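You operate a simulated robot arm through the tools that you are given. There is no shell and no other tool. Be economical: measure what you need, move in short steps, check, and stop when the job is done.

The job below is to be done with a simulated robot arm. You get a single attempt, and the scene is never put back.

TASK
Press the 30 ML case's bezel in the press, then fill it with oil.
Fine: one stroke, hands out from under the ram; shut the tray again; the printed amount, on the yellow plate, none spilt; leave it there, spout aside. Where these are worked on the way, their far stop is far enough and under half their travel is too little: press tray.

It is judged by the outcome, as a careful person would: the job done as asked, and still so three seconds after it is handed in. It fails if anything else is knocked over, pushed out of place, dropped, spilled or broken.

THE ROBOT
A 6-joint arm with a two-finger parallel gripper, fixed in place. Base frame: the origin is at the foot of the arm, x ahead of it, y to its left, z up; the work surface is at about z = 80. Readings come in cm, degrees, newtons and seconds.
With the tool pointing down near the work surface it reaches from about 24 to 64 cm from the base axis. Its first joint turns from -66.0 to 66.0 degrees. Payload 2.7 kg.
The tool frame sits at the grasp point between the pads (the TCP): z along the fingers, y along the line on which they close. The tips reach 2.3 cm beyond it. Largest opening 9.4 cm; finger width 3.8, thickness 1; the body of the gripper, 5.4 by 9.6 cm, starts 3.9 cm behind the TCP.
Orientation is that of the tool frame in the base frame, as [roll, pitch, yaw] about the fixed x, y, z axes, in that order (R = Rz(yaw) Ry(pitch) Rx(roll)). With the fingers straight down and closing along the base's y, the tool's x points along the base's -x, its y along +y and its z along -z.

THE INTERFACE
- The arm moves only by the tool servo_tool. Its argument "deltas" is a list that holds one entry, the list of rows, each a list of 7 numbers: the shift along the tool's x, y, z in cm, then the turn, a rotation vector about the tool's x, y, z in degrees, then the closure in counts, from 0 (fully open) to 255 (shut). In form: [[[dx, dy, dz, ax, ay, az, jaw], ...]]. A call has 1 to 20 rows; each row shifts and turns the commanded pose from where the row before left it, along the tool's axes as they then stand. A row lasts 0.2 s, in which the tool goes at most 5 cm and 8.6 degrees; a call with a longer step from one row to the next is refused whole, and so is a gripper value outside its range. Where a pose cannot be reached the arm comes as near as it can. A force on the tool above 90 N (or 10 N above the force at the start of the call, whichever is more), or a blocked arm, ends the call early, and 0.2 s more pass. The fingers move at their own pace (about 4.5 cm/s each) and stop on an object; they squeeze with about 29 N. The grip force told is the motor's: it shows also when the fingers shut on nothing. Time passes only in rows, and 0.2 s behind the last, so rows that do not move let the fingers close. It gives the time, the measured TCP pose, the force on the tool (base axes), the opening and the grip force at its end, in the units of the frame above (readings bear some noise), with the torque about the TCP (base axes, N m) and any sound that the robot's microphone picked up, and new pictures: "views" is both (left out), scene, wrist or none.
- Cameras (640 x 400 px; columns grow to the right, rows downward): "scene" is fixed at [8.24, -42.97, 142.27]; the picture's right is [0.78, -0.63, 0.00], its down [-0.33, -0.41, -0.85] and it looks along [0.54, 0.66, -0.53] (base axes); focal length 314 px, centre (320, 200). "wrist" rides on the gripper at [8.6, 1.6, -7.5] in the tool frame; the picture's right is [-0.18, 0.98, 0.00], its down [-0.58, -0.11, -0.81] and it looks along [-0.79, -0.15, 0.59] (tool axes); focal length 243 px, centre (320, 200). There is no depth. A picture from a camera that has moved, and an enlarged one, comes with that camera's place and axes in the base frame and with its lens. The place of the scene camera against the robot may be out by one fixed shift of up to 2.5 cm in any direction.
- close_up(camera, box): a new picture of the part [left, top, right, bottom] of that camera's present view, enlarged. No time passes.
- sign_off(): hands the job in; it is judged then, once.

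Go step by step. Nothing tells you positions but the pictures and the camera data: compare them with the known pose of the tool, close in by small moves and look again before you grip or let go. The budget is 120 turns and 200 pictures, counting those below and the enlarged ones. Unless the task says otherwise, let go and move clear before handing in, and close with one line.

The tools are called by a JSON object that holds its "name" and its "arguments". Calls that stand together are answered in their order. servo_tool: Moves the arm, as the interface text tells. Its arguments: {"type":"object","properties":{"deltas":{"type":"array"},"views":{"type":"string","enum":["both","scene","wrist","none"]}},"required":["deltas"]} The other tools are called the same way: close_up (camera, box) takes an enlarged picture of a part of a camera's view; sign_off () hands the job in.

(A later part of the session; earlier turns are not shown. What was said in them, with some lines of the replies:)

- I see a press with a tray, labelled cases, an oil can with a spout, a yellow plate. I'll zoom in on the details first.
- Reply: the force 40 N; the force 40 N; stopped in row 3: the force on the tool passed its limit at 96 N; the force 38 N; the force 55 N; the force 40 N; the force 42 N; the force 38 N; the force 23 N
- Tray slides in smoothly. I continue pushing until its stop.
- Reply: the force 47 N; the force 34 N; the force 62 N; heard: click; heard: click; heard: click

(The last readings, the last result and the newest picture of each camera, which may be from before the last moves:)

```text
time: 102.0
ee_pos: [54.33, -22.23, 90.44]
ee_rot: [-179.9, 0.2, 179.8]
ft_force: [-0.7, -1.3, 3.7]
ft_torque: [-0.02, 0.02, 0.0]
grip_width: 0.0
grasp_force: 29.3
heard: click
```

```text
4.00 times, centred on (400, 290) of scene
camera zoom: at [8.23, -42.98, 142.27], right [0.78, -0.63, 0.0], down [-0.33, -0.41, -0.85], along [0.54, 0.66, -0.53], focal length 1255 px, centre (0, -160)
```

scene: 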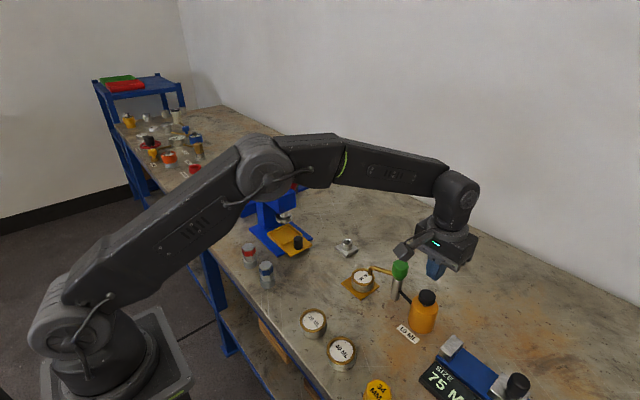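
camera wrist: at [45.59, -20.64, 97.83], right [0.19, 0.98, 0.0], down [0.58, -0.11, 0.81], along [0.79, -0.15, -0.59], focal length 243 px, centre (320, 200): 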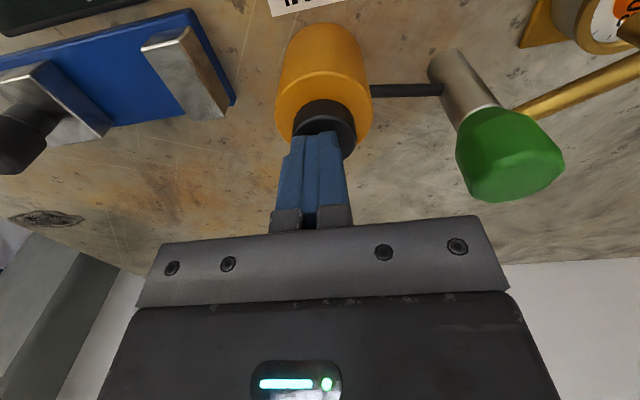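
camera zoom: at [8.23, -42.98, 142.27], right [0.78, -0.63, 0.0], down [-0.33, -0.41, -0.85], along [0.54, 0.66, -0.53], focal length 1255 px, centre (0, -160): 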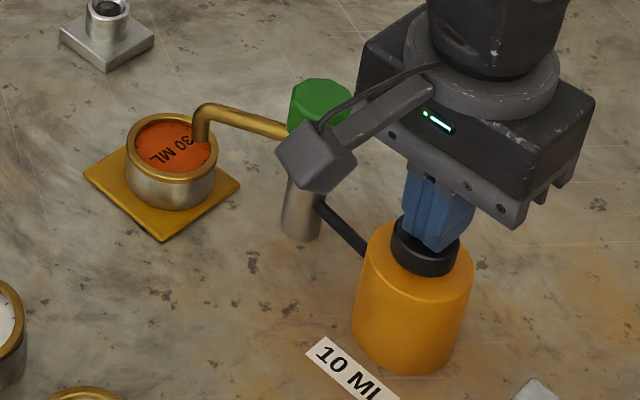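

{"name": "servo_tool", "arguments": {"deltas": [[[0, 0, -2, 0, 0, 0, 255], [0, 0, -3, 0, 0, 0, 255], [0, 0, -3, 0, 0, 0, 200], [-0.35, 2.8, 0, 0, 0, 0, 150], [-0.35, 2.8, 0, 0, 0, 0, 100], [-0.3, 2.85, 0, 0, 0, 0, 80], [0, 0, 0, 0, 0, -8.4, 80], [0, 0, 0, 0, 0, -8.4, 80], [0, 0, 0, 0, 0, -8.4, 80], [0, 0, 0, 0, 0, -8.4, 80], [0, 0, 0, 0, 0, -8.4, 80], [0, 0, 0, 0, 0, -8.4, 80], [0, 0, 0, 0, 0, -8.4, 80], [0, 0, 0, 0, 0, -8.4, 80], [0, 0, 0, 0, 0, -8.4, 80], [0, 0, 0, 0, 0, -8.4, 80], [0, 0, 0, 0, 0, -3.5, 80], [0, 0, 0, 0, 0, 0, 80]]]}}

{"name": "close_up", "arguments": {"camera": "scene", "box": [340, 240, 460, 340]}}

```text
time: 105.8
ee_pos: [55.36, -13.84, 98.32]
ee_rot: [-179.9, -0.1, -92.6]
ft_force: [0.7, 0.4, -0.3]
ft_torque: [-0.02, 0.0, 0.01]
grip_width: 6.44
grasp_force: 0.1
camera wrist: at [53.22, -22.37, 105.83], right [-0.97, 0.23, 0.0], down [0.13, 0.58, 0.81], along [0.18, 0.78, -0.59], focal length 243 px, centre (320, 200)
```

scene: 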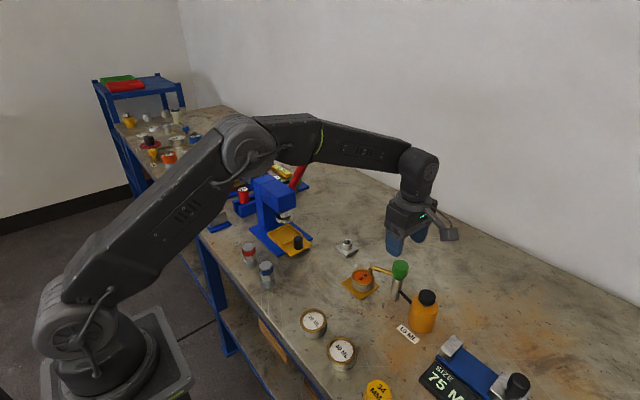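
wrist: 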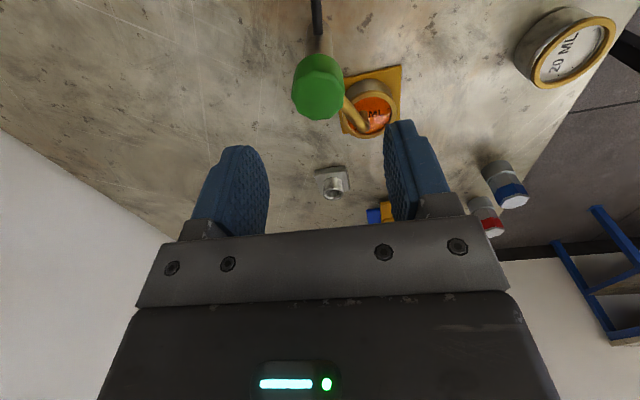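

```text
4.00 times, centred on (400, 290) of scene
camera zoom: at [8.24, -42.97, 142.27], right [0.78, -0.63, 0.0], down [-0.33, -0.41, -0.85], along [0.54, 0.66, -0.53], focal length 1255 px, centre (0, -160)
```

zoom: 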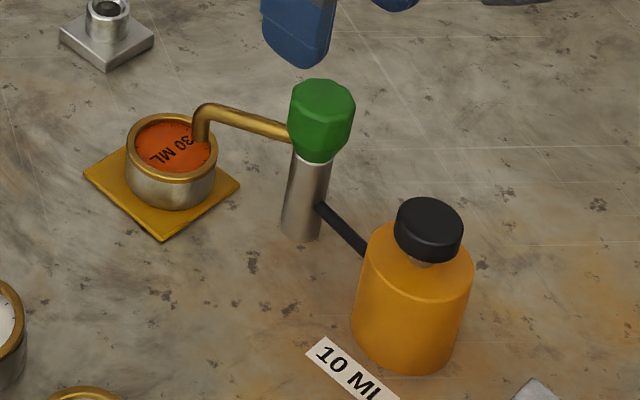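

{"name": "servo_tool", "arguments": {"deltas": [[[0, 0, 3, 0, 0, 0, 80], [0, 0, 3, 0, 0, 0, 80], [0, 0, 2.3, 0, 0, 0, 80], [0, 0, 0, 0, 0, 0, 80], [0, 0, 0, 0, 0, 0, 130], [0, 0, 0, 0, 0, 0, 255], [0, 0, 0, 0, 0, 0, 255], [0, 0, 0, 0, 0, 0, 255]]], "views": "wrist"}}

{"name": "close_up", "arguments": {"camera": "scene", "box": [340, 240, 460, 340]}}

```text
time: 107.6
ee_pos: [55.39, -13.75, 90.1]
ee_rot: [-179.7, -0.1, -92.6]
ft_force: [16.1, -1.4, -7.1]
ft_torque: [-0.06, -0.43, -0.05]
grip_width: 3.52
grasp_force: 45.2
camera wrist: at [53.36, -22.35, 97.56], right [-0.97, 0.23, -0.01], down [0.13, 0.58, 0.81], along [0.19, 0.78, -0.59], focal length 243 px, centre (320, 200)
```

wrist: 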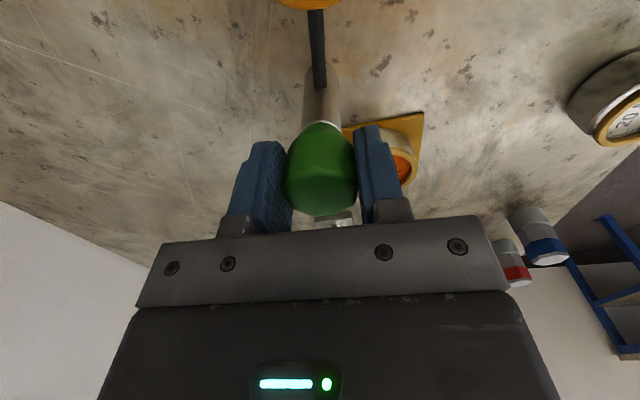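

```text
4.00 times, centred on (400, 290) of scene
camera zoom: at [8.29, -42.98, 142.26], right [0.78, -0.63, 0.0], down [-0.33, -0.41, -0.85], along [0.54, 0.66, -0.53], focal length 1255 px, centre (0, -160)
```

zoom: 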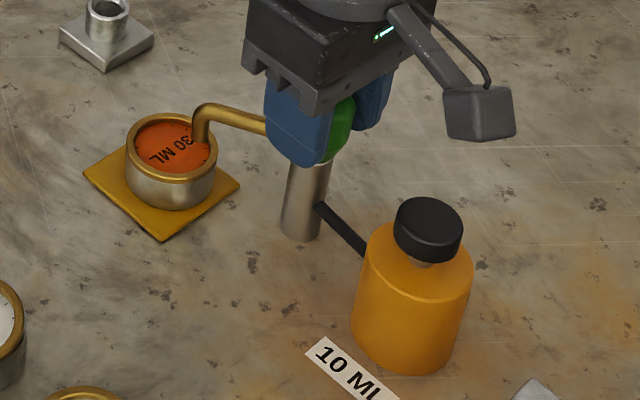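

{"name": "servo_tool", "arguments": {"deltas": [[[0, 0, 0, 0, 0, 6, 255], [0, 0, 0, 0, 0, 6, 255], [0, 0, 0, 0, 0, 6, 255], [0, 0, 0, 0, 0, 6, 255], [0, 0, 0, 0, 0, 6, 255], [0, 0, 0, 0, 0, 6, 255], [0, 0, 0, 0, 0, 6, 255], [0, 0, 0, 0, 0, 0, 255]]], "views": "none"}}

{"name": "close_up", "arguments": {"camera": "scene", "box": [340, 240, 460, 340]}}

```text
time: 109.4
ee_pos: [55.16, -13.67, 90.03]
ee_rot: [180.0, 0.0, -134.7]
ft_force: [-1.1, 13.5, 9.2]
ft_torque: [0.28, 0.27, 0.05]
grip_width: 3.56
grasp_force: 45.6
```

```text
4.00 times, centred on (400, 290) of scene
camera zoom: at [8.22, -42.94, 142.28], right [0.78, -0.63, 0.0], down [-0.33, -0.41, -0.85], along [0.54, 0.66, -0.53], focal length 1255 px, centre (0, -160)
```

zoom: 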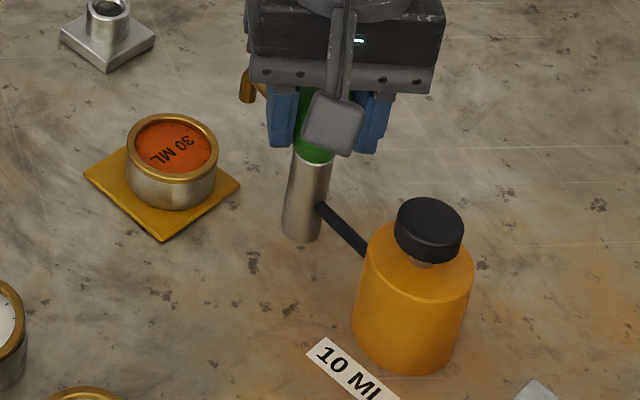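

{"name": "servo_tool", "arguments": {"deltas": [[[0, 0, 0, 0, 0, 6, 255], [0, 0, 0, 0, 0, 6, 255], [0, 0, 0, 0, 0, 6, 255], [0, 0, 0, 0, 0, 6, 255], [0, 0, 0, 0, 0, 6, 255], [0, 0, 0, 0, 0, 6, 255], [0, 0, 0, 0, 0, 6, 255], [0, 0, 0, 0, 0, 0, 255]]]}}

{"name": "close_up", "arguments": {"camera": "scene", "box": [340, 240, 460, 340]}}

```text
time: 111.2
ee_pos: [55.25, -13.5, 90.03]
ee_rot: [179.9, -0.1, -176.8]
ft_force: [-20.5, 29.2, 18.2]
ft_torque: [0.73, -0.1, 0.11]
grip_width: 3.53
grasp_force: 44.8
camera wrist: at [46.46, -12.45, 97.56], right [0.13, 0.99, 0.0], down [0.59, -0.08, 0.81], along [0.8, -0.1, -0.59], focal length 243 px, centre (320, 200)
```

scene: 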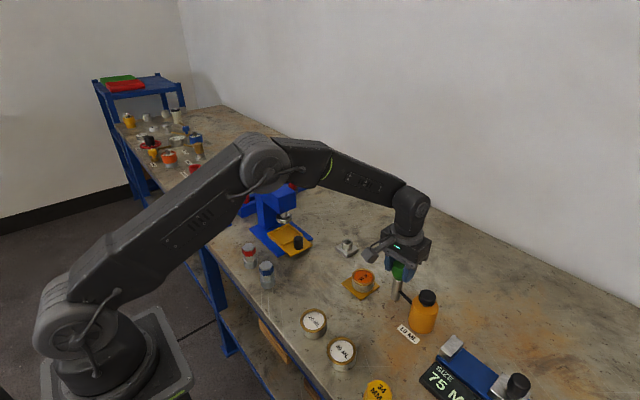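
wrist: 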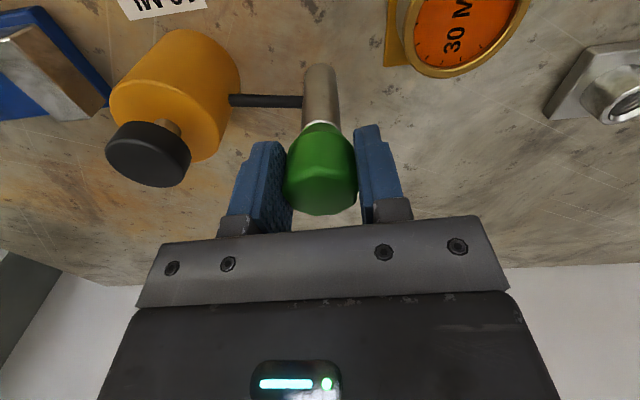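

```text
4.00 times, centred on (400, 290) of scene
camera zoom: at [8.16, -42.9, 142.3], right [0.78, -0.63, 0.0], down [-0.33, -0.41, -0.85], along [0.54, 0.66, -0.53], focal length 1255 px, centre (0, -160)
```

zoom: 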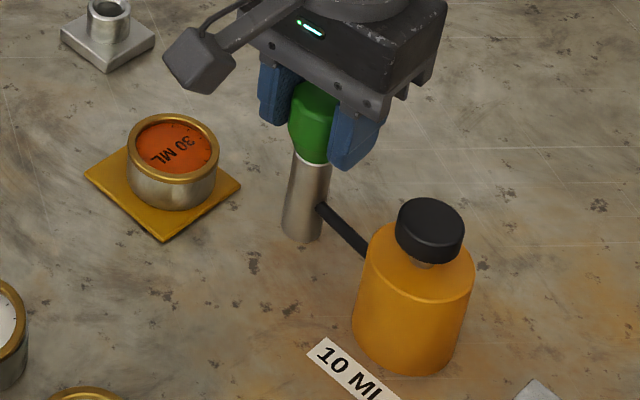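

The spout is swung back near its start; I release the knob and rise to check.

{"name": "servo_tool", "arguments": {"deltas": [[[0, 0, 0, 0, 0, 3, 255], [0, 0, 0, 0, 0, 0, 140], [0, 0, 0, 0, 0, 0, 90], [0, 0, 0, 0, 0, 0, 80], [0, 0, -2, 0, 0, 0, 80], [0, 0, -4, 0, 0, 0, 80], [0, 0, -4, 0, 0, 0, 40], [4, 2, -2, 0, 0, 0, 0], [4, 2, -1, 0, 0, 0, 0], [0, 0, 0, 0, 0, 0, 0]]]}}

{"name": "close_up", "arguments": {"camera": "scene", "box": [230, 170, 460, 350]}}

{"name": "close_up", "arguments": {"camera": "wrist", "box": [200, 0, 440, 180]}}

```text
time: 113.4
ee_pos: [47.13, -9.86, 103.1]
ee_rot: [-179.9, 0.1, -179.6]
ft_force: [-0.6, -0.6, -0.2]
ft_torque: [-0.01, 0.03, 0.0]
grip_width: 9.41
grasp_force: 0.0
camera wrist: at [38.45, -8.3, 110.52], right [0.18, 0.98, 0.0], down [0.58, -0.1, 0.81], along [0.79, -0.14, -0.59], focal length 243 px, centre (320, 200)
```

scene: 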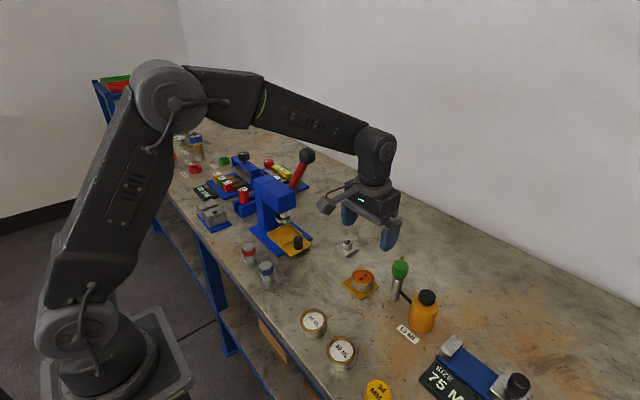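
wrist: 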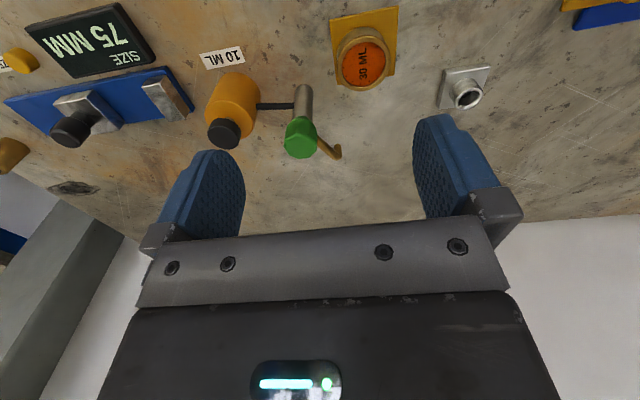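

```text
2.22 times, centred on (345, 260) of scene
camera zoom: at [8.24, -42.97, 142.27], right [0.78, -0.63, 0.0], down [-0.33, -0.41, -0.85], along [0.54, 0.66, -0.53], focal length 697 px, centre (264, 67)
```

zoom: 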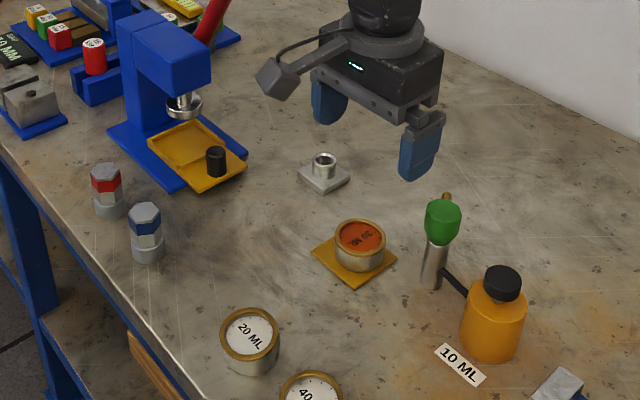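

```text
2.22 times, centred on (320, 90) of wrist
camera zoom: at [38.45, -8.3, 110.52], right [0.18, 0.98, 0.0], down [0.58, -0.1, 0.81], along [0.79, -0.14, -0.59], focal length 539 px, centre (320, 444)
```

zoom: 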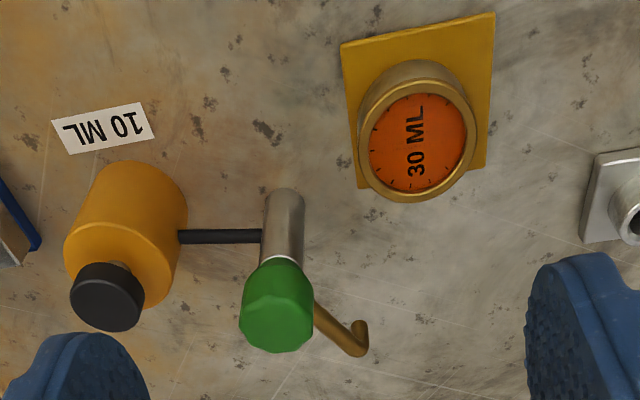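

The case is filled and sitting on the yellow plate, the spout is aside, the tray is shut and the lever is up, with the arm clear. I'm handing it in now.

{"name": "sign_off", "arguments": {}}

```text
The job is handed in.
```

I pressed the 30 ML case's bezel in one full stroke and shut the tray again. I then filled the case on the yellow plate with three 10 ML strokes, with no spill visible, left it there with the spout swung aside, and handed the job in.
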